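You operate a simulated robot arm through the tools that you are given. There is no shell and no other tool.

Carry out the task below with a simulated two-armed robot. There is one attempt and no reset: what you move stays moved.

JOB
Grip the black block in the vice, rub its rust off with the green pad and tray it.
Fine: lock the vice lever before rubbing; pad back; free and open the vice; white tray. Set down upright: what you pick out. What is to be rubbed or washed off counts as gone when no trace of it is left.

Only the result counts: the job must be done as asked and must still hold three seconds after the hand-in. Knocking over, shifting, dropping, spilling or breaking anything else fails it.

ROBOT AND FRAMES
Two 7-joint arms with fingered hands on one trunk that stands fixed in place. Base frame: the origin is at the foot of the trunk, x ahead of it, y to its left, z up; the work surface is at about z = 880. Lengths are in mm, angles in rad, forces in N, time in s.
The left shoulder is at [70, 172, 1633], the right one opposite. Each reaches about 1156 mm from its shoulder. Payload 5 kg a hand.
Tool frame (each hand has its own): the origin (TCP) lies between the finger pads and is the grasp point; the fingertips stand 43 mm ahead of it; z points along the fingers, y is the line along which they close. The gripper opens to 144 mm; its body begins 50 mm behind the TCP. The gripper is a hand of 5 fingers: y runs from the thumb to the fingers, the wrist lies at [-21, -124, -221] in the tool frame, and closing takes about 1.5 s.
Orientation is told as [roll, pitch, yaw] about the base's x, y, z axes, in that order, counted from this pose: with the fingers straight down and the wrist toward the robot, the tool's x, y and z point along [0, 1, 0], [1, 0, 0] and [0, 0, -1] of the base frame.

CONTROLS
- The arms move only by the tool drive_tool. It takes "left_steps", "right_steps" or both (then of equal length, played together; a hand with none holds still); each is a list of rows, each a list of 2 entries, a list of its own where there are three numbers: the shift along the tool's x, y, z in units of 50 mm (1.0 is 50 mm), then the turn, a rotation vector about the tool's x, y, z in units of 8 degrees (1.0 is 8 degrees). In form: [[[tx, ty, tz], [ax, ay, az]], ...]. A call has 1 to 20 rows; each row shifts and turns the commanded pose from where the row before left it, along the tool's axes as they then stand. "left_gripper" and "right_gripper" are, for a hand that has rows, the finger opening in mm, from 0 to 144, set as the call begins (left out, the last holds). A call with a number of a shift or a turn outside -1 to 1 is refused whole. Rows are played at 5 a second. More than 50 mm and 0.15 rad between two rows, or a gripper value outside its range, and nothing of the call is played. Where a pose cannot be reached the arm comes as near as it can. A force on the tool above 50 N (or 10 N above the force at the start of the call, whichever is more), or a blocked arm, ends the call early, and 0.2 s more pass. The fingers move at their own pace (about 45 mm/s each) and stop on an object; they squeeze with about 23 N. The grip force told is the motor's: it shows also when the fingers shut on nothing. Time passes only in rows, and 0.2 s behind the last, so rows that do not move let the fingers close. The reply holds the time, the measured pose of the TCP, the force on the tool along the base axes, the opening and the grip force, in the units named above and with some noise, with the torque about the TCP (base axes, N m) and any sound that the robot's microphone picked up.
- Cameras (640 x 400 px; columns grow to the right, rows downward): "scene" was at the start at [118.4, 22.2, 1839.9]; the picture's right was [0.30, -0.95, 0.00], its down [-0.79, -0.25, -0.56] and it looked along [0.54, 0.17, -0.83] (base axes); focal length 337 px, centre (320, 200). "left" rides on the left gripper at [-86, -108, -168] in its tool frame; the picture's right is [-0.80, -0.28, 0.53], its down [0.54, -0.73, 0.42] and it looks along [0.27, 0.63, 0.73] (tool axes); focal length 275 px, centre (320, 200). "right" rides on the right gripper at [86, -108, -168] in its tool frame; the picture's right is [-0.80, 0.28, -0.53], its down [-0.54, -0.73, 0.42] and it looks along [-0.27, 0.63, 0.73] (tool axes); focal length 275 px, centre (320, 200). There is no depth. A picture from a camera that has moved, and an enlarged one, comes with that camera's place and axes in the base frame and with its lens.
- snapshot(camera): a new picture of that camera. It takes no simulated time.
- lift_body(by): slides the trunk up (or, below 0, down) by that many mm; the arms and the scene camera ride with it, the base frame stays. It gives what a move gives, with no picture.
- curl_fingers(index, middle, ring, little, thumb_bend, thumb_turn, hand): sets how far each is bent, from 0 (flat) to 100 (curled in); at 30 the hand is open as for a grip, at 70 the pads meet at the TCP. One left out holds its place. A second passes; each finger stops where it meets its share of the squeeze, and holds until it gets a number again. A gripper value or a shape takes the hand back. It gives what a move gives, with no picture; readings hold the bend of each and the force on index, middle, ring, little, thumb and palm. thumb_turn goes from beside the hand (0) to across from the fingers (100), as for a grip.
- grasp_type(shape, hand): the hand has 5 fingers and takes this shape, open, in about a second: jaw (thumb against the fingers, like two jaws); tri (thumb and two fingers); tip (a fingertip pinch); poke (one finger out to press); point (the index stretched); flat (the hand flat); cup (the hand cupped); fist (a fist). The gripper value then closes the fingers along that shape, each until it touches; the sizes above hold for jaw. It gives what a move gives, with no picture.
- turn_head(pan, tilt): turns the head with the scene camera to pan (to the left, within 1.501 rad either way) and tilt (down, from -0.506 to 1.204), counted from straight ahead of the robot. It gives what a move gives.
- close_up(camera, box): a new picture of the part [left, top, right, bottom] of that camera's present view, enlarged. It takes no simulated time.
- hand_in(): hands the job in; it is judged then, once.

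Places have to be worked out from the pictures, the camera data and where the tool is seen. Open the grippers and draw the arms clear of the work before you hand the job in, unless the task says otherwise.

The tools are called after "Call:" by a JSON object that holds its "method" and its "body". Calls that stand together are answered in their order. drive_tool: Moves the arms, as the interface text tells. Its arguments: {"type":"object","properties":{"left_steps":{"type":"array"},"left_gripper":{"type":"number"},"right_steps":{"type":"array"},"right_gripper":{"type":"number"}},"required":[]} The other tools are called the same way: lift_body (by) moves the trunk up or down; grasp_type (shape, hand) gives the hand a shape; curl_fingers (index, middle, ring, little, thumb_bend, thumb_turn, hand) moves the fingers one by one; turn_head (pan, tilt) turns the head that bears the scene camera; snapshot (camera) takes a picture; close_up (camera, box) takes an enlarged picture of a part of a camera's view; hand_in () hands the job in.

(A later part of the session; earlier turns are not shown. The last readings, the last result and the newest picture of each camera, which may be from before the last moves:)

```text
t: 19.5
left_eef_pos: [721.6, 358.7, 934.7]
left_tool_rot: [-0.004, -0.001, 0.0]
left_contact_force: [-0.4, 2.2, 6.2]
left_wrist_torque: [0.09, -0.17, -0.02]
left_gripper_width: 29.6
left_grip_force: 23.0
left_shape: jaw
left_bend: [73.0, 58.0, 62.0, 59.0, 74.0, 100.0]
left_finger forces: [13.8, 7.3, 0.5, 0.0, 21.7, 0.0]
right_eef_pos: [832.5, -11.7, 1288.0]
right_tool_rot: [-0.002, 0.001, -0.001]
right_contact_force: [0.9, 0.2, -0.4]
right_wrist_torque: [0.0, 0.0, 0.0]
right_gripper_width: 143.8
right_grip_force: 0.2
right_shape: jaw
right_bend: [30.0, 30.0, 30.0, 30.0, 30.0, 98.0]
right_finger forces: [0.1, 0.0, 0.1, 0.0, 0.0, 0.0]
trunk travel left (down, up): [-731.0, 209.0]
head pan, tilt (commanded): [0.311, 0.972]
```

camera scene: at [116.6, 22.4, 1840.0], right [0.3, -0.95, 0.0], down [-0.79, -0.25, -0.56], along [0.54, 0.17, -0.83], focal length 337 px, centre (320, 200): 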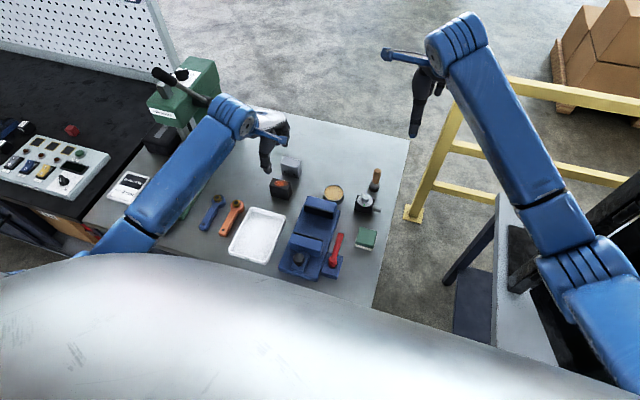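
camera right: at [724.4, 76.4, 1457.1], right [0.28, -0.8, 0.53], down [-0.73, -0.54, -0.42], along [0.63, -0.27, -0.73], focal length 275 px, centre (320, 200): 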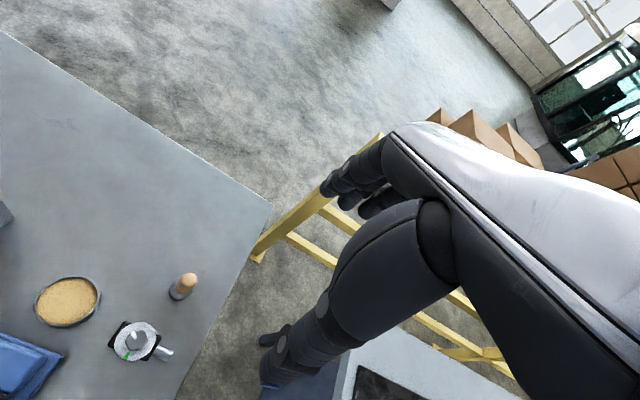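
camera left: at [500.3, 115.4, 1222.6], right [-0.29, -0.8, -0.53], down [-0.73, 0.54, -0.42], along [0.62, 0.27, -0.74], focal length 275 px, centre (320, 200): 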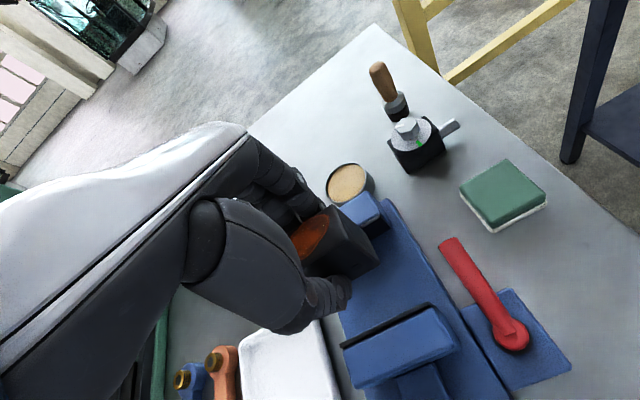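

The block now rests on the table (+6 N). I open the hand to 78 mm, wait, and look.

Call:
{"method": "drive_tool", "body": {"left_steps": [[[0, 0, 0], [0, 0, 0]], [[0, 0, 0], [0, 0, 0]], [[0, 0, 0], [0, 0, 0]], [[0, 0, 0], [0, 0, 0]], [[0, 0, 0], [0, 0, 0]]], "left_gripper": 80}}

Call:
{"method": "close_up", "body": {"camera": "left", "box": [220, 120, 420, 360]}}

```text
t: 20.7
left_eef_pos: [722.9, 357.9, 933.3]
left_tool_rot: [-0.001, 0.0, 0.001]
left_contact_force: [-0.5, 0.9, 0.8]
left_wrist_torque: [0.0, 0.0, -0.01]
left_gripper_width: 79.3
left_grip_force: 0.1
left_shape: jaw
left_bend: [74.0, 43.0, 40.0, 41.0, 68.0, 100.0]
left_finger forces: [0.0, 0.4, 0.0, 0.1, 0.1, 0.0]
right_eef_pos: [833.1, -10.1, 1289.7]
right_tool_rot: [-0.001, 0.001, 0.002]
right_contact_force: [0.3, 0.4, -0.1]
right_wrist_torque: [-0.01, 0.02, -0.04]
right_gripper_width: 143.6
right_grip_force: 0.0
right_shape: jaw
right_bend: [30.0, 30.0, 30.0, 30.0, 30.0, 98.0]
right_finger forces: [0.0, 0.0, 0.0, 0.0, 0.0, 0.0]
trunk travel left (down, up): [-731.0, 209.0]
head pan, tilt (commanded): [0.311, 0.972]
```

```text
1.67 times, centred on (320, 240) of left
camera zoom: at [613.5, 272.3, 1102.1], right [-0.28, -0.8, -0.53], down [-0.73, 0.54, -0.42], along [0.63, 0.27, -0.73], focal length 459 px, centre (320, 133)
```

zoom: 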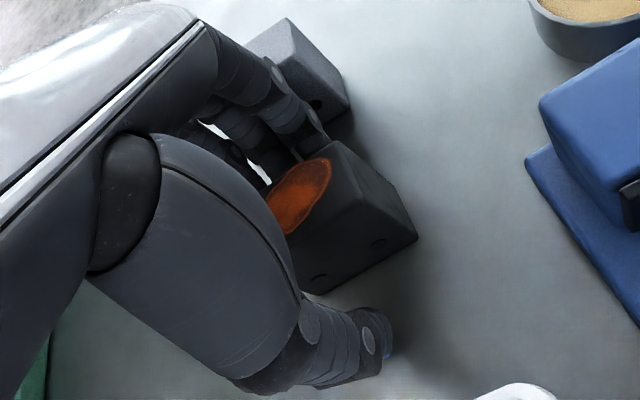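

The block stands free and upright. I raise the hand to about z 1130 clear of it.

Call:
{"method": "drive_tool", "body": {"left_steps": [[[0, 0, -0.4], [0, 0, 0]], [[0, 0, -0.6], [0, 0, 0]], [[0, 0, -1], [0, 0, 0]], [[0, 0, -1], [0, 0, 0]], [[0, 0, -0.9], [0, 0, 0]], [[0, 0, 0], [0, 0, 0]]]}}

Call:
{"method": "grasp_type", "body": {"shape": "tri", "hand": "left"}}

Call:
{"method": "snapshot", "body": {"camera": "left"}}

Call:
{"method": "close_up", "body": {"camera": "scene", "box": [220, 110, 360, 210]}}

```text
t: 22.1
left_eef_pos: [724.2, 357.5, 1127.4]
left_tool_rot: [-0.004, 0.001, -0.001]
left_contact_force: [0.0, -0.4, 0.4]
left_wrist_torque: [0.01, -0.01, 0.0]
left_gripper_width: 79.7
left_grip_force: 0.1
left_shape: jaw
left_bend: [74.0, 43.0, 40.0, 41.0, 68.0, 100.0]
left_finger forces: [0.1, 0.1, 0.0, 0.0, 0.0, 0.0]
right_eef_pos: [832.6, -11.2, 1289.0]
right_tool_rot: [0.0, 0.001, -0.001]
right_contact_force: [1.2, -0.7, -0.8]
right_wrist_torque: [0.02, 0.0, -0.01]
right_gripper_width: 143.7
right_grip_force: 0.1
right_shape: jaw
right_bend: [30.0, 30.0, 30.0, 30.0, 30.0, 98.0]
right_finger forces: [0.0, 0.1, 0.0, 0.0, 0.0, 0.0]
trunk travel left (down, up): [-731.0, 209.0]
head pan, tilt (commanded): [0.311, 0.972]
```

```text
t: 23.0
left_eef_pos: [722.9, 357.3, 1125.9]
left_tool_rot: [-0.001, 0.0, 0.0]
left_contact_force: [-0.6, 1.0, -1.0]
left_wrist_torque: [0.03, -0.03, -0.02]
left_gripper_width: 143.8
left_grip_force: 0.1
left_shape: tri
left_bend: [30.0, 30.0, 99.0, 99.0, 30.0, 98.0]
left_finger forces: [0.0, 0.0, 0.1, 0.1, 0.0, 0.1]
right_eef_pos: [832.9, -11.9, 1289.0]
right_tool_rot: [-0.001, -0.002, -0.001]
right_contact_force: [-0.3, 0.3, -0.1]
right_wrist_torque: [0.0, -0.01, 0.01]
right_gripper_width: 143.5
right_grip_force: 0.1
right_shape: jaw
right_bend: [30.0, 30.0, 30.0, 30.0, 30.0, 98.0]
right_finger forces: [0.0, 0.0, 0.0, 0.1, 0.1, 0.1]
trunk travel left (down, up): [-731.0, 209.0]
head pan, tilt (commanded): [0.311, 0.972]
```

```text
taken
camera left: at [614.8, 272.5, 1295.1], right [-0.28, -0.8, -0.53], down [-0.73, 0.54, -0.42], along [0.63, 0.27, -0.73], focal length 275 px, centre (320, 200)
```

left: 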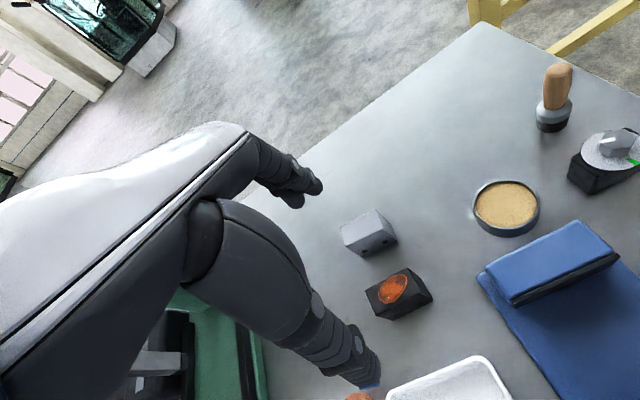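

```text
4.00 times, centred on (290, 160) of scene
camera zoom: at [118.6, 22.1, 1839.9], right [0.3, -0.95, 0.0], down [-0.79, -0.25, -0.56], along [0.54, 0.17, -0.83], focal length 1347 px, centre (440, 360)
```

zoom: 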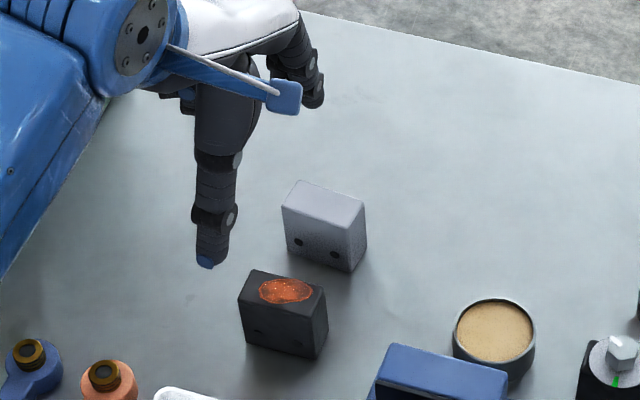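

The tri shape folds ring and little away. The block is at about [724, 356], square to the axes. I turn the hand −90° in yaw at this height in two halves, watching the arm against the press on the left.

Call:
{"method": "drive_tool", "body": {"left_steps": [[[0, 0, 0], [0, 0, 0.9375]], [[0, 0, 0], [0, 0, 0.9375]], [[0, 0, 0], [0, 0, 0.9375]], [[0, 0, 0], [0, 0, 0.9375]], [[0, 0, 0], [0, 0, 0.9375]], [[0, 0, 0], [0, 0, 0.9375]], [[0, 0, 0], [0, 0, 0]]]}}

Call:
{"method": "snapshot", "body": {"camera": "scene"}}

```text
t: 24.6
left_eef_pos: [722.9, 356.7, 1127.9]
left_tool_rot: [0.0, -0.001, -0.787]
left_contact_force: [0.3, 0.1, 0.5]
left_wrist_torque: [-0.01, -0.01, 0.01]
left_gripper_width: 143.9
left_grip_force: 0.1
left_shape: tri
left_bend: [30.0, 30.0, 99.0, 99.0, 30.0, 98.0]
left_finger forces: [0.1, 0.0, 0.1, 0.1, 0.0, 0.0]
right_eef_pos: [832.2, -11.8, 1288.3]
right_tool_rot: [0.0, 0.0, 0.001]
right_contact_force: [-0.7, -0.5, 0.5]
right_wrist_torque: [0.02, 0.02, -0.01]
right_gripper_width: 143.7
right_grip_force: 0.1
right_shape: jaw
right_bend: [30.0, 30.0, 30.0, 30.0, 30.0, 98.0]
right_finger forces: [0.0, 0.0, 0.1, 0.0, 0.0, 0.0]
trunk travel left (down, up): [-731.0, 209.0]
head pan, tilt (commanded): [0.311, 0.972]
```

```text
taken
camera scene: at [118.4, 21.9, 1839.9], right [0.3, -0.95, 0.0], down [-0.79, -0.25, -0.56], along [0.54, 0.17, -0.83], focal length 337 px, centre (320, 200)
```

scene: 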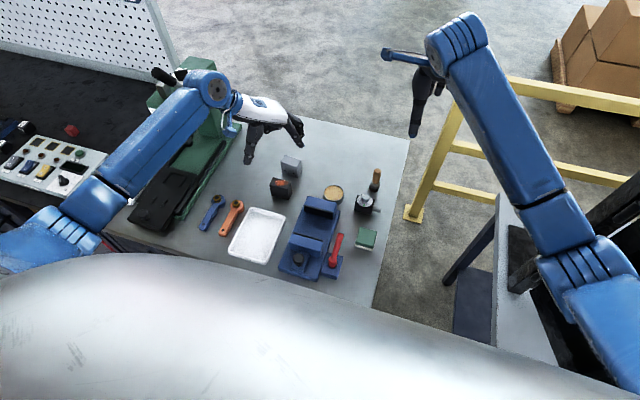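

The forearm passes to the right of the press lever with what I judge is roughly 100 mm to spare. I complete the remaining 45°.

Call:
{"method": "drive_tool", "body": {"left_steps": [[[0, 0, 0], [0, 0, 0.9375]], [[0, 0, 0], [0, 0, 0.9375]], [[0, 0, 0], [0, 0, 0.9375]], [[0, 0, 0], [0, 0, 0.9375]], [[0, 0, 0], [0, 0, 0.9375]], [[0, 0, 0], [0, 0, 0.9375]], [[0, 0, 0], [0, 0, 0]]], "left_gripper": 110}}

Call:
{"method": "snapshot", "body": {"camera": "scene"}}

Call:
{"method": "snapshot", "body": {"camera": "left"}}

```text
t: 26.2
left_eef_pos: [722.1, 358.2, 1128.5]
left_tool_rot: [0.001, 0.0, -1.572]
left_contact_force: [0.2, -0.1, 0.7]
left_wrist_torque: [-0.03, -0.01, 0.03]
left_gripper_width: 110.1
left_grip_force: 0.1
left_shape: tri
left_bend: [26.0, 35.0, 99.0, 99.0, 54.0, 99.0]
left_finger forces: [0.0, 0.0, 0.0, 0.0, 0.1, 0.0]
right_eef_pos: [833.0, -11.6, 1290.2]
right_tool_rot: [0.001, -0.002, 0.0]
right_contact_force: [0.7, 0.3, -0.1]
right_wrist_torque: [0.01, 0.03, 0.0]
right_gripper_width: 143.6
right_grip_force: 0.0
right_shape: jaw
right_bend: [30.0, 30.0, 30.0, 30.0, 30.0, 98.0]
right_finger forces: [0.0, 0.0, 0.0, 0.0, 0.0, 0.0]
trunk travel left (down, up): [-731.0, 209.0]
head pan, tilt (commanded): [0.311, 0.972]
```

```text
taken
camera scene: at [118.3, 22.3, 1839.9], right [0.3, -0.95, 0.0], down [-0.79, -0.25, -0.56], along [0.54, 0.17, -0.83], focal length 337 px, centre (320, 200)
```

scene: 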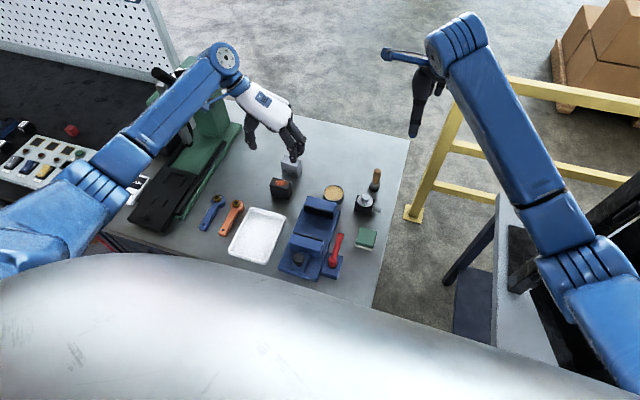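

```text
taken
camera left: at [636.8, 468.0, 1296.6], right [-0.8, 0.28, -0.53], down [0.54, 0.72, -0.42], along [0.27, -0.63, -0.73], focal length 275 px, centre (320, 200)
```

left: 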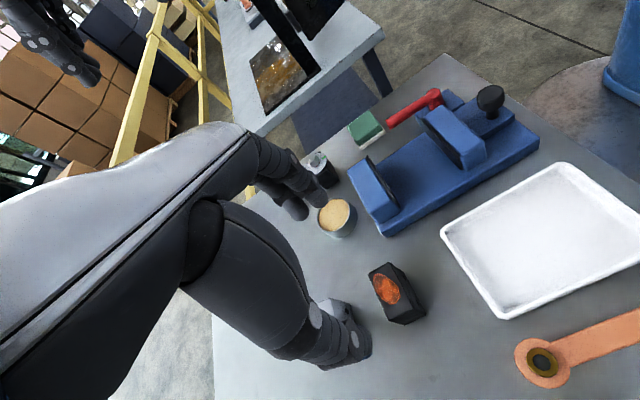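

The hand is turned cleanly and the block sits below it. I centre on [724.5, 355.5], set the opening to 100 mm and descend to z≈1000.

Call:
{"method": "drive_tool", "body": {"left_steps": [[[0.05, 0.05, 0.6], [0, 0, 0]], [[0, 0, 0.8], [0, 0, 0]], [[0, 0, 0.8], [0, 0, 0]], [[0, 0, 0.36], [0, 0, 0]], [[0, 0, 0], [0, 0, 0]], [[0, 0, 0], [0, 0, 0]]], "left_gripper": 100}}

Call:
{"method": "snapshot", "body": {"camera": "left"}}

Call:
{"method": "close_up", "body": {"camera": "scene", "box": [220, 90, 360, 210]}}

Call:
{"method": "snapshot", "body": {"camera": "scene"}}

```text
t: 27.6
left_eef_pos: [724.5, 355.7, 999.8]
left_tool_rot: [0.0, -0.003, -1.573]
left_contact_force: [-0.3, 0.4, 0.7]
left_wrist_torque: [-0.01, -0.03, 0.01]
left_gripper_width: 100.3
left_grip_force: 0.0
left_shape: tri
left_bend: [73.0, 37.0, 99.0, 99.0, 60.0, 99.0]
left_finger forces: [0.0, 0.0, 0.0, 0.0, 0.1, 0.1]
right_eef_pos: [832.2, -10.3, 1289.1]
right_tool_rot: [0.0, -0.001, 0.001]
right_contact_force: [-0.4, 0.3, 0.3]
right_wrist_torque: [0.03, 0.0, 0.04]
right_gripper_width: 143.2
right_grip_force: 0.1
right_shape: jaw
right_bend: [30.0, 30.0, 30.0, 30.0, 30.0, 98.0]
right_finger forces: [0.1, 0.0, 0.0, 0.0, 0.1, 0.0]
trunk travel left (down, up): [-731.0, 209.0]
head pan, tilt (commanded): [0.311, 0.972]
```

```text
taken
camera left: at [638.3, 464.5, 1168.4], right [-0.8, 0.28, -0.53], down [0.54, 0.72, -0.42], along [0.27, -0.63, -0.73], focal length 275 px, centre (320, 200)
```

left: 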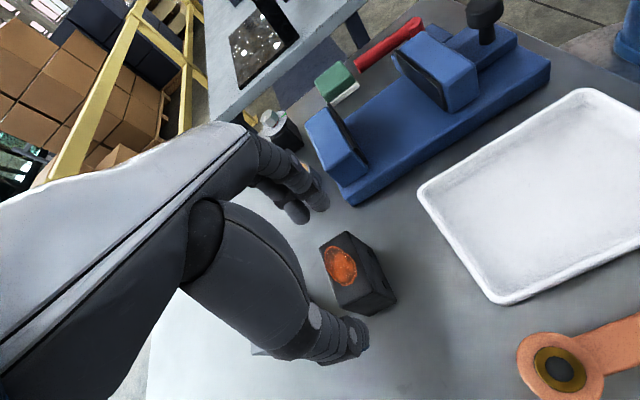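

```text
3.33 times, centred on (290, 150) of scene
camera zoom: at [118.4, 22.3, 1839.9], right [0.3, -0.95, 0.0], down [-0.79, -0.25, -0.56], along [0.54, 0.17, -0.83], focal length 1122 px, centre (420, 367)
```

zoom: 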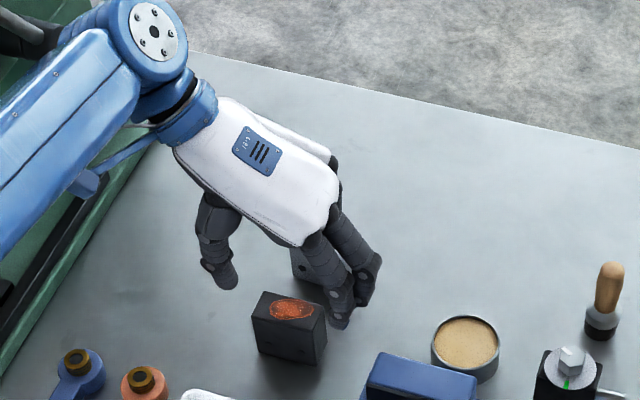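

```text
taken
camera scene: at [118.4, 22.3, 1839.9], right [0.3, -0.95, 0.0], down [-0.79, -0.25, -0.56], along [0.54, 0.17, -0.83], focal length 337 px, centre (320, 200)
```

scene: 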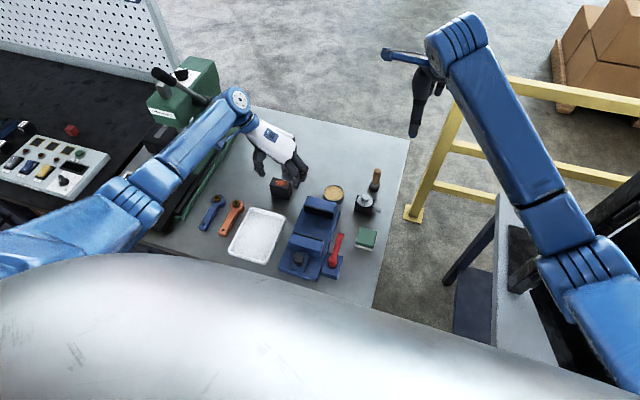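

The hand hovers over the block with room all round. I enlarge the left view to measure the block's exact place under the hand.

Call:
{"method": "close_up", "body": {"camera": "left", "box": [240, 140, 440, 380]}}

Call:
{"method": "close_up", "body": {"camera": "scene", "box": [255, 150, 315, 200]}}

```text
1.67 times, centred on (340, 260) of left
camera zoom: at [638.3, 464.5, 1168.4], right [-0.8, 0.28, -0.53], down [0.54, 0.72, -0.42], along [0.27, -0.63, -0.73], focal length 459 px, centre (287, 100)
```

zoom: 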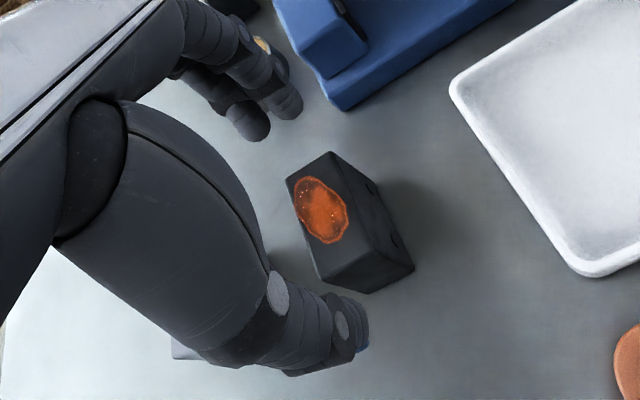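

```text
8.00 times, centred on (285, 175) of scene
camera zoom: at [118.4, 22.3, 1839.9], right [0.3, -0.95, 0.0], down [-0.79, -0.25, -0.56], along [0.54, 0.17, -0.83], focal length 2694 px, centre (600, 400)
```

zoom: 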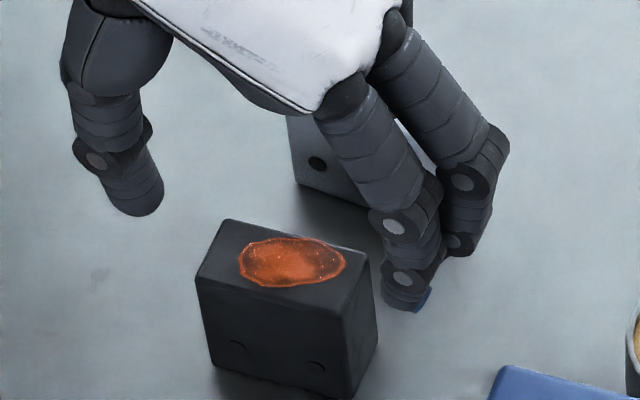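

Block centre measures about [724, 355]; index sits about −5 mm and middle about +18 mm from the TCP, so I shift the TCP to x≈718 to centre the three fingers. Then I lower to z≈936.

Call:
{"method": "drive_tool", "body": {"left_steps": [[[-0.13, 0, 0.3], [0, 0, 0]], [[0, 0, 0.4], [0, 0, 0]], [[0, 0, 0.3], [0, 0, 0]], [[0, 0, 0.26], [0, 0, 0]], [[0, 0, 0], [0, 0, 0]], [[0, 0, 0], [0, 0, 0]]]}}

Call:
{"method": "close_up", "body": {"camera": "left", "box": [240, 140, 440, 380]}}

Call:
{"method": "close_up", "body": {"camera": "scene", "box": [255, 150, 315, 200]}}

```text
t: 29.0
left_eef_pos: [718.1, 355.2, 935.9]
left_tool_rot: [0.0, -0.002, -1.571]
left_contact_force: [-0.3, 0.1, -0.8]
left_wrist_torque: [0.03, -0.01, 0.02]
left_gripper_width: 100.5
left_grip_force: 0.0
left_shape: tri
left_bend: [73.0, 37.0, 99.0, 99.0, 60.0, 99.0]
left_finger forces: [0.1, 0.0, 0.1, 0.0, 0.0, 0.1]
right_eef_pos: [831.8, -11.2, 1288.8]
right_tool_rot: [0.001, 0.0, 0.001]
right_contact_force: [-0.7, 0.3, 0.6]
right_wrist_torque: [0.0, 0.01, 0.0]
right_gripper_width: 143.7
right_grip_force: 0.1
right_shape: jaw
right_bend: [30.0, 30.0, 30.0, 30.0, 30.0, 98.0]
right_finger forces: [0.1, 0.0, 0.0, 0.0, 0.0, 0.0]
trunk travel left (down, up): [-731.0, 209.0]
head pan, tilt (commanded): [0.311, 0.972]
```

```text
1.67 times, centred on (340, 260) of left
camera zoom: at [631.9, 465.9, 1105.1], right [-0.8, 0.28, -0.53], down [0.54, 0.72, -0.42], along [0.27, -0.63, -0.73], focal length 459 px, centre (287, 100)
```

zoom: 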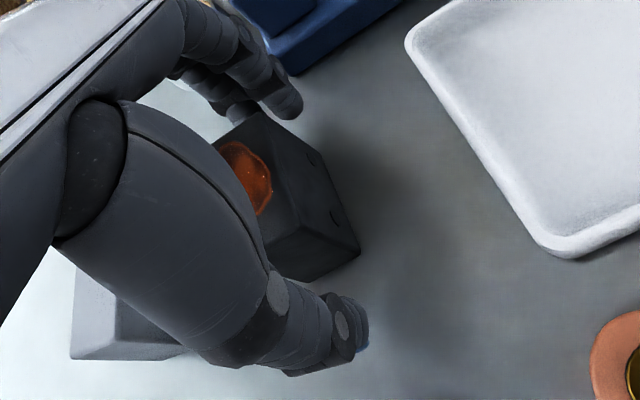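

```text
8.00 times, centred on (285, 175) of scene
camera zoom: at [118.7, 22.0, 1839.8], right [0.3, -0.95, 0.0], down [-0.79, -0.25, -0.56], along [0.54, 0.17, -0.83], focal length 2694 px, centre (600, 400)
```

zoom: 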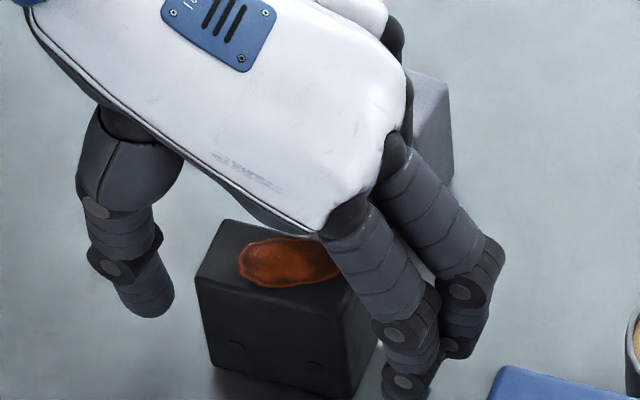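

Fingers flank the block and nothing was touched. I close the tri grip on it.

Call:
{"method": "drive_tool", "body": {"left_steps": [[[0, 0, 0], [0, 0, 0]], [[0, 0, 0], [0, 0, 0]], [[0, 0, 0], [0, 0, 0]], [[0, 0, 0], [0, 0, 0]], [[0, 0, 0], [0, 0, 0]], [[0, 0, 0], [0, 0, 0]], [[0, 0, 0], [0, 0, 0]]], "left_gripper": 30}}

Call:
{"method": "close_up", "body": {"camera": "left", "box": [240, 140, 440, 380]}}

Call:
{"method": "close_up", "body": {"camera": "scene", "box": [255, 150, 315, 200]}}

```text
t: 30.6
left_eef_pos: [717.1, 356.6, 937.1]
left_tool_rot: [-0.001, 0.0, -1.571]
left_contact_force: [-0.7, -1.4, 0.2]
left_wrist_torque: [-0.05, 0.03, 0.0]
left_gripper_width: 60.4
left_grip_force: 23.1
left_shape: tri
left_bend: [74.0, 48.0, 100.0, 100.0, 72.0, 100.0]
left_finger forces: [10.7, 10.7, 0.0, 0.1, 20.4, 0.0]
right_eef_pos: [831.6, -11.8, 1288.3]
right_tool_rot: [0.001, 0.001, -0.002]
right_contact_force: [-0.2, 0.6, -0.3]
right_wrist_torque: [-0.04, 0.0, 0.02]
right_gripper_width: 143.3
right_grip_force: 0.1
right_shape: jaw
right_bend: [30.0, 30.0, 30.0, 30.0, 30.0, 98.0]
right_finger forces: [0.0, 0.0, 0.0, 0.0, 0.1, 0.1]
trunk travel left (down, up): [-731.0, 209.0]
head pan, tilt (commanded): [0.311, 0.972]
```

```text
1.67 times, centred on (340, 260) of left
camera zoom: at [631.9, 465.8, 1105.0], right [-0.8, 0.28, -0.53], down [0.54, 0.72, -0.42], along [0.27, -0.63, -0.73], focal length 459 px, centre (287, 100)
```

zoom: 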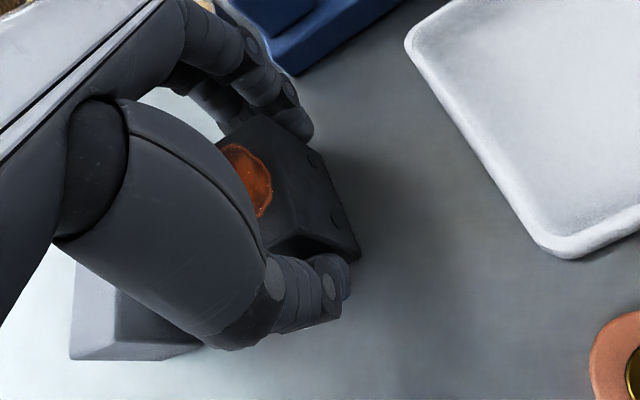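

```text
8.00 times, centred on (285, 175) of scene
camera zoom: at [118.8, 22.1, 1839.8], right [0.3, -0.95, 0.0], down [-0.79, -0.25, -0.56], along [0.54, 0.17, -0.83], focal length 2694 px, centre (600, 400)
```

zoom: 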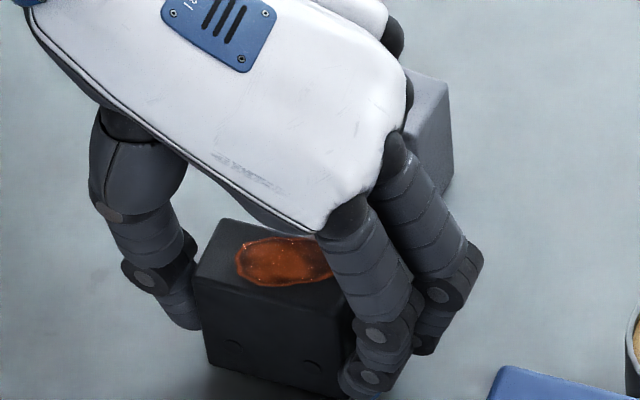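

Balanced grip: index and middle 10.7 N each, thumb 20 N. I lift 110 mm and carry it to the vice with the TCP aimed at [601, 203], putting the block centre at about [608, 202].

Call:
{"method": "drive_tool", "body": {"left_steps": [[[0, 0, -0.2], [0, 0, 0]], [[0, 0, -0.5], [0, 0, 0]], [[0, 0, -0.6], [0, 0, 0]], [[0, 0, -0.6], [0, 0, 0]], [[0, 0, -0.3], [0, 0, 0]], [[-0.466, 0.614, 0], [0, 0, 0]], [[-0.466, 0.614, 0], [0, 0, 0]], [[-0.466, 0.614, 0], [0, 0, 0]], [[-0.466, 0.614, 0], [0, 0, 0]], [[-0.466, 0.614, 0], [0, 0, 0]], [[0, 0, 0], [0, 0, 0]], [[0, 0, 0], [0, 0, 0]]]}}

Call:
{"method": "snapshot", "body": {"camera": "left"}}

Call:
{"method": "close_up", "body": {"camera": "scene", "box": [250, 150, 390, 290]}}

```text
t: 33.2
left_eef_pos: [602.0, 202.0, 1047.5]
left_tool_rot: [0.001, -0.003, -1.571]
left_contact_force: [0.2, 0.8, -2.7]
left_wrist_torque: [0.0, -0.01, 0.02]
left_gripper_width: 60.2
left_grip_force: 22.7
left_shape: tri
left_bend: [74.0, 48.0, 100.0, 100.0, 72.0, 100.0]
left_finger forces: [10.8, 10.4, 0.0, 0.0, 21.2, 0.0]
right_eef_pos: [834.0, -10.8, 1288.1]
right_tool_rot: [0.001, 0.003, 0.0]
right_contact_force: [0.2, -0.1, 0.6]
right_wrist_torque: [-0.01, -0.01, 0.0]
right_gripper_width: 143.6
right_grip_force: 0.1
right_shape: jaw
right_bend: [30.0, 30.0, 30.0, 30.0, 30.0, 98.0]
right_finger forces: [0.1, 0.0, 0.0, 0.1, 0.0, 0.1]
trunk travel left (down, up): [-731.0, 209.0]
head pan, tilt (commanded): [0.311, 0.972]
```

```text
taken
camera left: at [516.2, 311.8, 1215.6], right [-0.8, 0.28, -0.53], down [0.54, 0.72, -0.42], along [0.27, -0.63, -0.73], focal length 275 px, centre (320, 200)
```

left: 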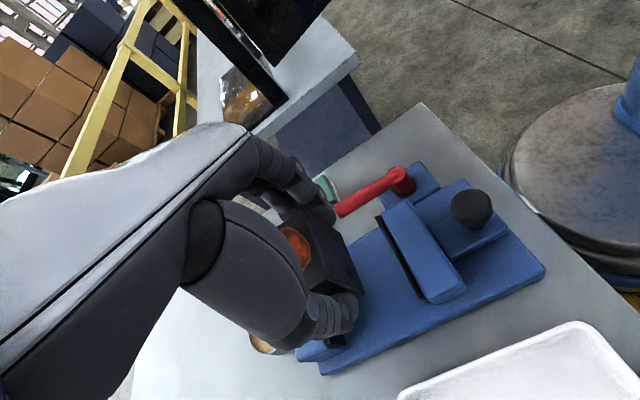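

```text
2.86 times, centred on (320, 220) of scene
camera zoom: at [119.8, 22.6, 1839.7], right [0.3, -0.95, 0.0], down [-0.79, -0.25, -0.56], along [0.54, 0.17, -0.83], focal length 962 px, centre (320, 143)
```

zoom: 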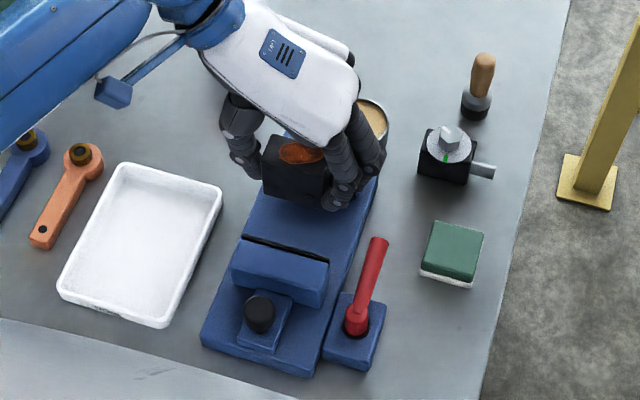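

The block hangs between the jaws with the fingers on its ends. I lower to z≈1000 and check clearances to both jaws.

Call:
{"method": "drive_tool", "body": {"left_steps": [[[0, 0, 0.4], [0, 0, 0]], [[0, 0, 0.4], [0, 0, 0]], [[0, 0, 0.15], [0, 0, 0]], [[0, 0, 0], [0, 0, 0]]]}}

Call:
{"method": "close_up", "body": {"camera": "left", "box": [240, 160, 480, 400]}}

Call:
{"method": "close_up", "body": {"camera": "scene", "box": [280, 180, 370, 260]}}

```text
t: 34.2
left_eef_pos: [601.9, 201.4, 999.1]
left_tool_rot: [0.001, -0.002, -1.57]
left_contact_force: [0.5, 0.2, -3.3]
left_wrist_torque: [-0.03, 0.02, -0.02]
left_gripper_width: 60.3
left_grip_force: 22.8
left_shape: tri
left_bend: [74.0, 48.0, 100.0, 100.0, 72.0, 100.0]
left_finger forces: [10.7, 10.4, 0.0, 0.1, 21.2, 0.0]
right_eef_pos: [832.2, -12.0, 1289.7]
right_tool_rot: [0.0, 0.0, 0.0]
right_contact_force: [-0.4, 1.0, -0.7]
right_wrist_torque: [0.01, 0.02, -0.01]
right_gripper_width: 143.9
right_grip_force: 0.2
right_shape: jaw
right_bend: [30.0, 30.0, 30.0, 30.0, 30.0, 98.0]
right_finger forces: [0.1, 0.0, 0.0, 0.0, 0.0, 0.0]
trunk travel left (down, up): [-731.0, 209.0]
head pan, tilt (commanded): [0.311, 0.972]
```

```text
1.67 times, centred on (360, 280) of left
camera zoom: at [516.2, 311.3, 1168.1], right [-0.8, 0.28, -0.53], down [0.54, 0.72, -0.42], along [0.27, -0.63, -0.73], focal length 459 px, centre (253, 67)
```

zoom: 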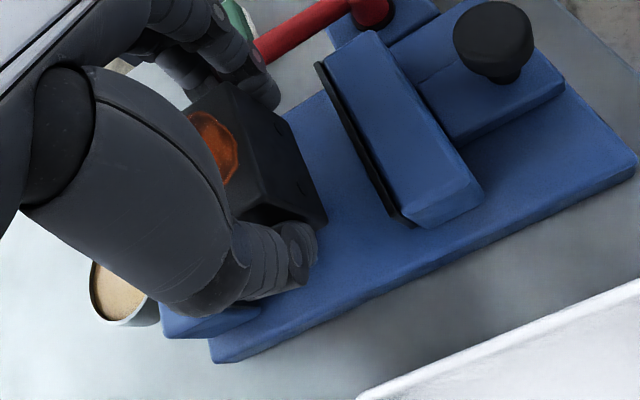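

```text
5.00 times, centred on (325, 220) of scene
camera zoom: at [118.7, 22.2, 1839.9], right [0.3, -0.95, 0.0], down [-0.79, -0.25, -0.56], along [0.54, 0.17, -0.83], focal length 1684 px, centre (295, 100)
```

zoom: 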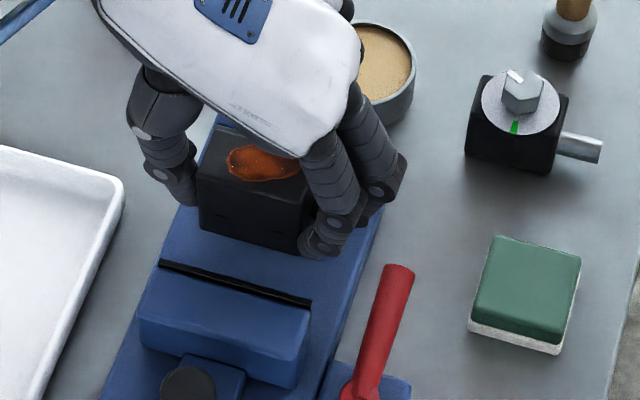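

Good clearance on both sides. I lower in small steps toward the base, watching for the contact force.

Call:
{"method": "drive_tool", "body": {"left_steps": [[[0, 0, 0.1], [0, 0, 0]], [[0, 0, 0.1], [0, 0, 0]], [[0, 0, 0.06], [0, 0, 0]], [[0, 0, 0.04], [0, 0, 0]], [[0, 0, 0], [0, 0, 0]]]}}

```text
t: 35.4
left_eef_pos: [603.0, 202.7, 983.8]
left_tool_rot: [0.001, -0.002, -1.569]
left_contact_force: [0.4, -0.6, -3.8]
left_wrist_torque: [-0.01, 0.03, 0.03]
left_gripper_width: 60.5
left_grip_force: 22.9
left_shape: tri
left_bend: [74.0, 48.0, 100.0, 100.0, 72.0, 100.0]
left_finger forces: [10.7, 10.5, 0.0, 0.0, 21.2, 0.0]
right_eef_pos: [832.7, -11.9, 1288.4]
right_tool_rot: [0.002, 0.001, 0.0]
right_contact_force: [-0.9, -0.2, -0.1]
right_wrist_torque: [-0.03, 0.03, 0.03]
right_gripper_width: 143.9
right_grip_force: 0.0
right_shape: jaw
right_bend: [30.0, 30.0, 30.0, 30.0, 30.0, 98.0]
right_finger forces: [0.0, 0.0, 0.1, 0.0, 0.1, 0.1]
trunk travel left (down, up): [-731.0, 209.0]
head pan, tilt (commanded): [0.311, 0.972]
```

No contact yet at z≈984; I continue in 1.5–2 mm steps.

Call:
{"method": "drive_tool", "body": {"left_steps": [[[0, 0, 0.04], [0, 0, 0]], [[0, 0, 0.04], [0, 0, 0]], [[0, 0, 0.03], [0, 0, 0]], [[0, 0, 0], [0, 0, 0]]]}}

```text
t: 36.4
left_eef_pos: [602.3, 201.2, 978.7]
left_tool_rot: [0.001, -0.002, -1.572]
left_contact_force: [-0.4, 0.3, -4.7]
left_wrist_torque: [-0.01, 0.03, -0.02]
left_gripper_width: 60.1
left_grip_force: 23.0
left_shape: tri
left_bend: [74.0, 48.0, 100.0, 100.0, 72.0, 100.0]
left_finger forces: [10.7, 10.5, 0.0, 0.1, 21.1, 0.0]
right_eef_pos: [833.3, -11.0, 1288.7]
right_tool_rot: [0.001, -0.001, -0.001]
right_contact_force: [-0.1, -0.4, 0.4]
right_wrist_torque: [-0.04, 0.01, -0.04]
right_gripper_width: 143.6
right_grip_force: 0.0
right_shape: jaw
right_bend: [30.0, 30.0, 30.0, 30.0, 30.0, 98.0]
right_finger forces: [0.0, 0.0, 0.1, 0.0, 0.0, 0.1]
trunk travel left (down, up): [-731.0, 209.0]
head pan, tilt (commanded): [0.311, 0.972]
```

Still hanging free (−4.7 N); I go on down in 1 mm steps.

Call:
{"method": "drive_tool", "body": {"left_steps": [[[0, 0, 0.02], [0, 0, 0]], [[0, 0, 0.02], [0, 0, 0]], [[0, 0, 0.02], [0, 0, 0]], [[0, 0, 0.02], [0, 0, 0]], [[0, 0, 0], [0, 0, 0]]]}}

```text
t: 37.6
left_eef_pos: [601.0, 202.9, 974.3]
left_tool_rot: [0.0, -0.001, -1.571]
left_contact_force: [-0.4, 1.1, -4.5]
left_wrist_torque: [0.0, 0.02, 0.0]
left_gripper_width: 60.3
left_grip_force: 23.6
left_shape: tri
left_bend: [74.0, 48.0, 100.0, 100.0, 72.0, 100.0]
left_finger forces: [10.7, 10.5, 0.0, 0.0, 21.1, 0.0]
right_eef_pos: [832.1, -11.4, 1289.7]
right_tool_rot: [0.001, 0.0, 0.0]
right_contact_force: [0.1, -0.3, -1.1]
right_wrist_torque: [0.0, 0.03, 0.01]
right_gripper_width: 143.8
right_grip_force: 0.0
right_shape: jaw
right_bend: [30.0, 30.0, 30.0, 30.0, 30.0, 98.0]
right_finger forces: [0.0, 0.0, 0.0, 0.0, 0.0, 0.1]
trunk travel left (down, up): [-731.0, 209.0]
head pan, tilt (commanded): [0.311, 0.972]
```

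Still no contact at z≈974; I continue in 1 mm steps and look at the block against the base.

Call:
{"method": "drive_tool", "body": {"left_steps": [[[0, 0, 0.02], [0, 0, 0]], [[0, 0, 0.02], [0, 0, 0]], [[0, 0, 0.02], [0, 0, 0]], [[0, 0, 0], [0, 0, 0]]]}}

Call:
{"method": "close_up", "body": {"camera": "scene", "box": [280, 180, 370, 260]}}

Call:
{"method": "close_up", "body": {"camera": "left", "box": [240, 160, 480, 400]}}

```text
t: 38.6
left_eef_pos: [602.3, 203.2, 971.2]
left_tool_rot: [0.001, -0.002, -1.571]
left_contact_force: [-0.4, 0.1, -4.2]
left_wrist_torque: [0.01, 0.02, 0.0]
left_gripper_width: 60.5
left_grip_force: 22.5
left_shape: tri
left_bend: [74.0, 48.0, 100.0, 100.0, 72.0, 100.0]
left_finger forces: [10.7, 10.5, 0.1, 0.0, 21.2, 0.0]
right_eef_pos: [832.2, -10.5, 1288.6]
right_tool_rot: [0.0, -0.001, 0.002]
right_contact_force: [0.2, 0.5, 0.0]
right_wrist_torque: [0.01, -0.03, 0.0]
right_gripper_width: 143.7
right_grip_force: 0.0
right_shape: jaw
right_bend: [30.0, 30.0, 30.0, 30.0, 30.0, 98.0]
right_finger forces: [0.0, 0.0, 0.0, 0.0, 0.0, 0.0]
trunk travel left (down, up): [-731.0, 209.0]
head pan, tilt (commanded): [0.311, 0.972]
```

```text
5.00 times, centred on (325, 220) of scene
camera zoom: at [119.0, 22.2, 1839.8], right [0.3, -0.95, 0.0], down [-0.79, -0.25, -0.56], along [0.54, 0.17, -0.83], focal length 1684 px, centre (295, 100)
```

zoom: 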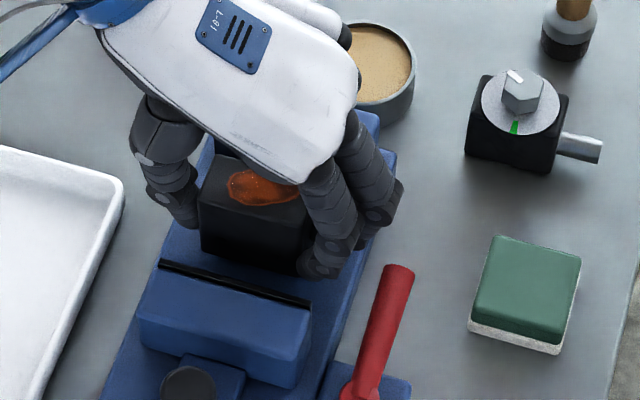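

```text
1.67 times, centred on (360, 280) of left
camera zoom: at [516.3, 311.9, 1140.5], right [-0.8, 0.28, -0.53], down [0.54, 0.72, -0.42], along [0.27, -0.63, -0.73], focal length 459 px, centre (253, 67)
```

zoom: 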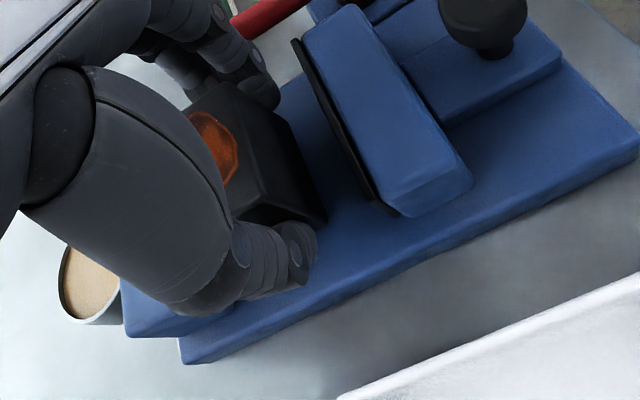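

Close to the base now but the weight still hangs. I go on in 1 mm steps.

Call:
{"method": "drive_tool", "body": {"left_steps": [[[0, 0, 0.02], [0, 0, 0]], [[0, 0, 0.02], [0, 0, 0]], [[0, 0, 0.02], [0, 0, 0]], [[0, 0, 0], [0, 0, 0]]]}}

```text
t: 39.6
left_eef_pos: [603.0, 200.9, 969.0]
left_tool_rot: [0.0, -0.002, -1.57]
left_contact_force: [0.5, 0.2, -3.7]
left_wrist_torque: [-0.01, 0.02, 0.0]
left_gripper_width: 60.3
left_grip_force: 23.0
left_shape: tri
left_bend: [74.0, 48.0, 100.0, 100.0, 72.0, 100.0]
left_finger forces: [10.7, 10.5, 0.1, 0.1, 21.3, 0.0]
right_eef_pos: [833.2, -11.1, 1289.5]
right_tool_rot: [-0.001, 0.0, 0.001]
right_contact_force: [-0.3, -0.1, -0.1]
right_wrist_torque: [0.0, 0.02, 0.0]
right_gripper_width: 143.5
right_grip_force: 0.0
right_shape: jaw
right_bend: [30.0, 30.0, 30.0, 30.0, 30.0, 98.0]
right_finger forces: [0.0, 0.0, 0.1, 0.0, 0.0, 0.1]
trunk travel left (down, up): [-731.0, 209.0]
head pan, tilt (commanded): [0.311, 0.972]
```

No contact at 969; another four 1 mm steps.

Call:
{"method": "drive_tool", "body": {"left_steps": [[[0, 0, 0.02], [0, 0, 0]], [[0, 0, 0.02], [0, 0, 0]], [[0, 0, 0.02], [0, 0, 0]], [[0, 0, 0.02], [0, 0, 0]], [[0, 0, 0], [0, 0, 0]]]}}

```text
t: 40.8
left_eef_pos: [602.4, 202.6, 965.7]
left_tool_rot: [0.002, -0.001, -1.57]
left_contact_force: [0.2, -0.6, -2.2]
left_wrist_torque: [-0.01, 0.03, -0.01]
left_gripper_width: 60.5
left_grip_force: 22.6
left_shape: tri
left_bend: [74.0, 48.0, 100.0, 100.0, 72.0, 100.0]
left_finger forces: [10.7, 10.7, 0.0, 0.1, 21.1, 0.0]
right_eef_pos: [833.6, -11.2, 1288.5]
right_tool_rot: [0.001, -0.001, 0.0]
right_contact_force: [-0.2, -0.1, -0.1]
right_wrist_torque: [0.01, 0.0, -0.01]
right_gripper_width: 143.6
right_grip_force: 0.1
right_shape: jaw
right_bend: [30.0, 30.0, 30.0, 30.0, 30.0, 98.0]
right_finger forces: [0.0, 0.0, 0.0, 0.0, 0.0, 0.0]
trunk travel left (down, up): [-731.0, 209.0]
head pan, tilt (commanded): [0.311, 0.972]
```

The pull dropped to −2.2 N, so contact may be near; I step down 1 mm at a time once more.

Call:
{"method": "drive_tool", "body": {"left_steps": [[[0, 0, 0.02], [0, 0, 0]], [[0, 0, 0.02], [0, 0, 0]], [[0, 0, 0], [0, 0, 0]]]}}

```text
t: 41.6
left_eef_pos: [602.5, 201.7, 964.5]
left_tool_rot: [0.0, -0.003, -1.572]
left_contact_force: [1.4, 0.2, 4.4]
left_wrist_torque: [-0.04, -0.05, 0.08]
left_gripper_width: 60.4
left_grip_force: 23.2
left_shape: tri
left_bend: [74.0, 48.0, 100.0, 100.0, 72.0, 100.0]
left_finger forces: [11.0, 11.0, 0.0, 0.0, 22.1, 0.0]
right_eef_pos: [832.2, -11.6, 1289.4]
right_tool_rot: [0.0, 0.0, 0.001]
right_contact_force: [-0.1, -0.3, 0.0]
right_wrist_torque: [0.01, -0.01, -0.03]
right_gripper_width: 143.5
right_grip_force: 0.0
right_shape: jaw
right_bend: [30.0, 30.0, 30.0, 30.0, 30.0, 98.0]
right_finger forces: [0.0, 0.0, 0.0, 0.0, 0.0, 0.1]
trunk travel left (down, up): [-731.0, 209.0]
head pan, tilt (commanded): [0.311, 0.972]
```

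Contact (+4 N): the block stands on the vice base (top ≈ z 908). I open the fingers to 92 mm to release it and look.

Call:
{"method": "drive_tool", "body": {"left_steps": [[[0, 0, 0], [0, 0, 0]], [[0, 0, 0], [0, 0, 0]], [[0, 0, 0], [0, 0, 0]], [[0, 0, 0], [0, 0, 0]]], "left_gripper": 92}}

Call:
{"method": "close_up", "body": {"camera": "scene", "box": [280, 180, 370, 260]}}

Call:
{"method": "close_up", "body": {"camera": "left", "box": [240, 160, 480, 400]}}

```text
t: 42.6
left_eef_pos: [601.5, 201.3, 964.0]
left_tool_rot: [0.001, 0.0, -1.569]
left_contact_force: [0.6, -0.7, 0.6]
left_wrist_torque: [0.02, -0.05, -0.04]
left_gripper_width: 91.5
left_grip_force: 0.0
left_shape: tri
left_bend: [73.0, 40.0, 99.0, 99.0, 64.0, 100.0]
left_finger forces: [0.0, 0.1, 0.1, 0.0, 0.0, 0.0]
right_eef_pos: [832.4, -10.5, 1288.2]
right_tool_rot: [0.001, 0.0, 0.0]
right_contact_force: [0.6, 0.3, 0.7]
right_wrist_torque: [0.03, -0.04, 0.03]
right_gripper_width: 143.5
right_grip_force: 0.1
right_shape: jaw
right_bend: [30.0, 30.0, 30.0, 30.0, 30.0, 98.0]
right_finger forces: [0.0, 0.0, 0.0, 0.0, 0.0, 0.0]
trunk travel left (down, up): [-731.0, 209.0]
head pan, tilt (commanded): [0.311, 0.972]
```

```text
5.00 times, centred on (325, 220) of scene
camera zoom: at [118.5, 22.2, 1839.8], right [0.3, -0.95, 0.0], down [-0.79, -0.25, -0.56], along [0.54, 0.17, -0.83], focal length 1684 px, centre (295, 100)
```

zoom: 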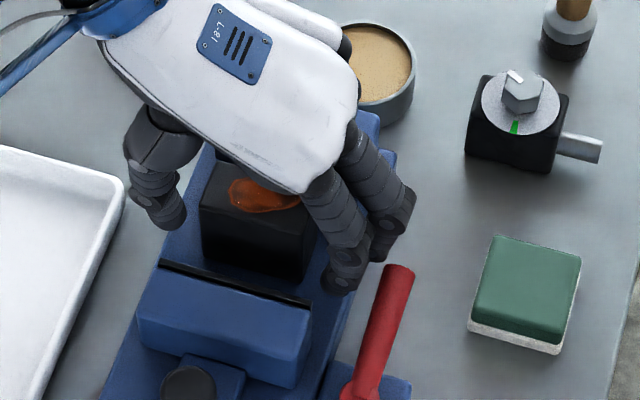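

```text
1.67 times, centred on (360, 280) of left
camera zoom: at [515.2, 311.5, 1131.8], right [-0.8, 0.28, -0.53], down [0.54, 0.72, -0.42], along [0.27, -0.63, -0.73], focal length 459 px, centre (253, 67)
```

zoom: 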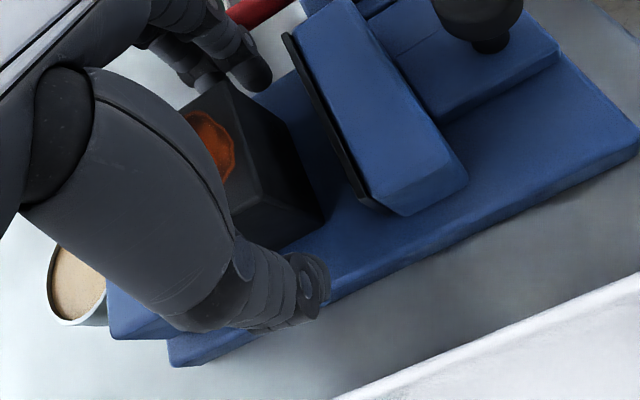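

The block stands upright between the jaws. I lift the hand straight up 150 mm, leaving it free, and check the block.

Call:
{"method": "drive_tool", "body": {"left_steps": [[[0, 0, -0.3], [0, 0, 0]], [[0, 0, -0.5], [0, 0, 0]], [[0, 0, -0.7], [0, 0, 0]], [[0, 0, -0.8], [0, 0, 0]], [[0, 0, -0.7], [0, 0, 0]], [[0, 0, 0], [0, 0, 0]]]}}

Call:
{"method": "snapshot", "body": {"camera": "left"}}

Call:
{"method": "close_up", "body": {"camera": "scene", "box": [270, 180, 370, 290]}}

```text
t: 44.0
left_eef_pos: [601.3, 202.4, 1112.9]
left_tool_rot: [-0.001, -0.002, -1.571]
left_contact_force: [-0.6, 0.0, 0.4]
left_wrist_torque: [-0.02, -0.01, 0.0]
left_gripper_width: 91.4
left_grip_force: 0.0
left_shape: tri
left_bend: [73.0, 40.0, 99.0, 99.0, 64.0, 100.0]
left_finger forces: [0.1, 0.1, 0.1, 0.0, 0.1, 0.0]
right_eef_pos: [831.4, -10.6, 1288.8]
right_tool_rot: [0.0, 0.0, 0.001]
right_contact_force: [-0.5, 0.2, -0.2]
right_wrist_torque: [0.01, 0.01, 0.0]
right_gripper_width: 143.8
right_grip_force: 0.0
right_shape: jaw
right_bend: [30.0, 30.0, 30.0, 30.0, 30.0, 98.0]
right_finger forces: [0.0, 0.1, 0.0, 0.0, 0.0, 0.0]
trunk travel left (down, up): [-731.0, 209.0]
head pan, tilt (commanded): [0.311, 0.972]
```

```text
taken
camera left: at [515.1, 312.3, 1281.5], right [-0.8, 0.28, -0.53], down [0.54, 0.72, -0.42], along [0.27, -0.63, -0.73], focal length 275 px, centre (320, 200)
```

left: 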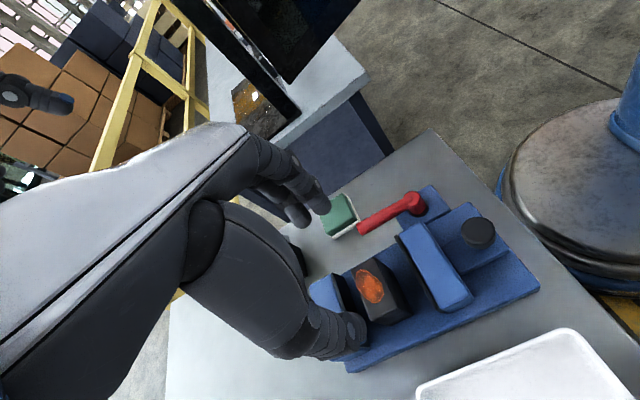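

```text
3.64 times, centred on (320, 235) of scene
camera zoom: at [118.7, 22.1, 1839.8], right [0.3, -0.95, 0.0], down [-0.79, -0.25, -0.56], along [0.54, 0.17, -0.83], focal length 1224 px, centre (320, 73)
```

zoom: 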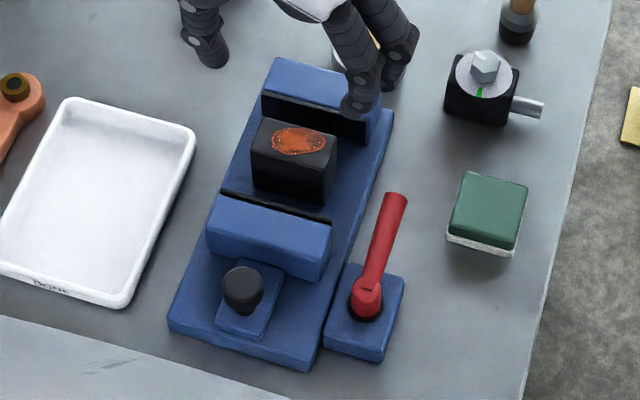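

The block stands square between the jaws; its rust is clear of the jaw tops. The knob measures [477, 200, 970]; I move the hand above it with an 84 mm opening.

Call:
{"method": "drive_tool", "body": {"left_steps": [[[-0.657, 0.01, 0], [0, 0, 0]], [[-0.657, 0.01, 0], [0, 0, 0]], [[-0.657, 0.01, 0.2], [0, 0, 0]], [[-0.657, 0.01, 0.3], [0, 0, 0]], [[0, 0, 0.4], [0, 0, 0]], [[0, 0, 0], [0, 0, 0]]], "left_gripper": 84}}

Call:
{"method": "snapshot", "body": {"camera": "left"}}

Call:
{"method": "close_up", "body": {"camera": "scene", "box": [250, 180, 370, 300]}}

```text
t: 45.4
left_eef_pos: [469.2, 200.1, 1065.5]
left_tool_rot: [-0.001, -0.001, -1.572]
left_contact_force: [0.4, -0.7, -0.1]
left_wrist_torque: [0.03, 0.05, -0.03]
left_gripper_width: 84.7
left_grip_force: 0.1
left_shape: tri
left_bend: [74.0, 41.0, 99.0, 99.0, 66.0, 100.0]
left_finger forces: [0.0, 0.1, 0.0, 0.1, 0.0, 0.0]
right_eef_pos: [832.9, -10.7, 1289.1]
right_tool_rot: [-0.001, 0.001, 0.0]
right_contact_force: [0.6, -0.4, -0.4]
right_wrist_torque: [-0.02, -0.02, 0.02]
right_gripper_width: 143.5
right_grip_force: 0.2
right_shape: jaw
right_bend: [30.0, 30.0, 30.0, 30.0, 30.0, 98.0]
right_finger forces: [0.0, 0.1, 0.0, 0.0, 0.0, 0.0]
trunk travel left (down, up): [-731.0, 209.0]
head pan, tilt (commanded): [0.311, 0.972]
```

```text
taken
camera left: at [383.1, 309.6, 1234.8], right [-0.8, 0.28, -0.53], down [0.54, 0.72, -0.42], along [0.27, -0.63, -0.73], focal length 275 px, centre (320, 200)
```

left: 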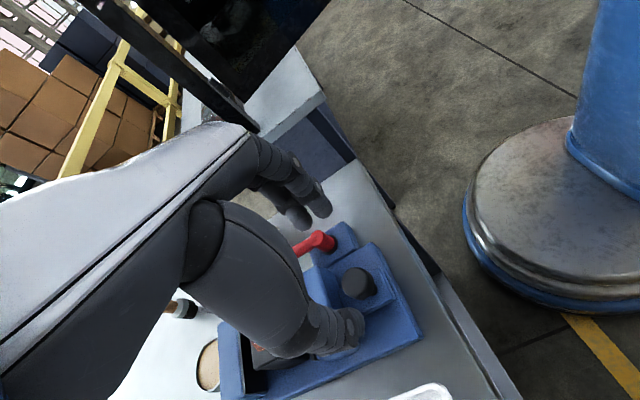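

```text
3.33 times, centred on (310, 240) of scene
camera zoom: at [119.7, 21.9, 1839.8], right [0.3, -0.95, 0.0], down [-0.79, -0.25, -0.56], along [0.54, 0.17, -0.83], focal length 1122 px, centre (353, 67)
```

zoom: 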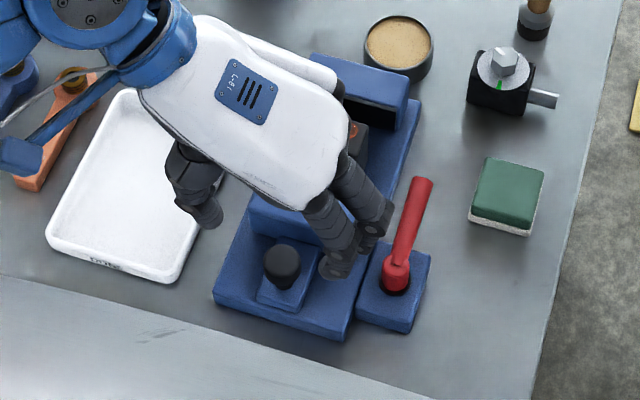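

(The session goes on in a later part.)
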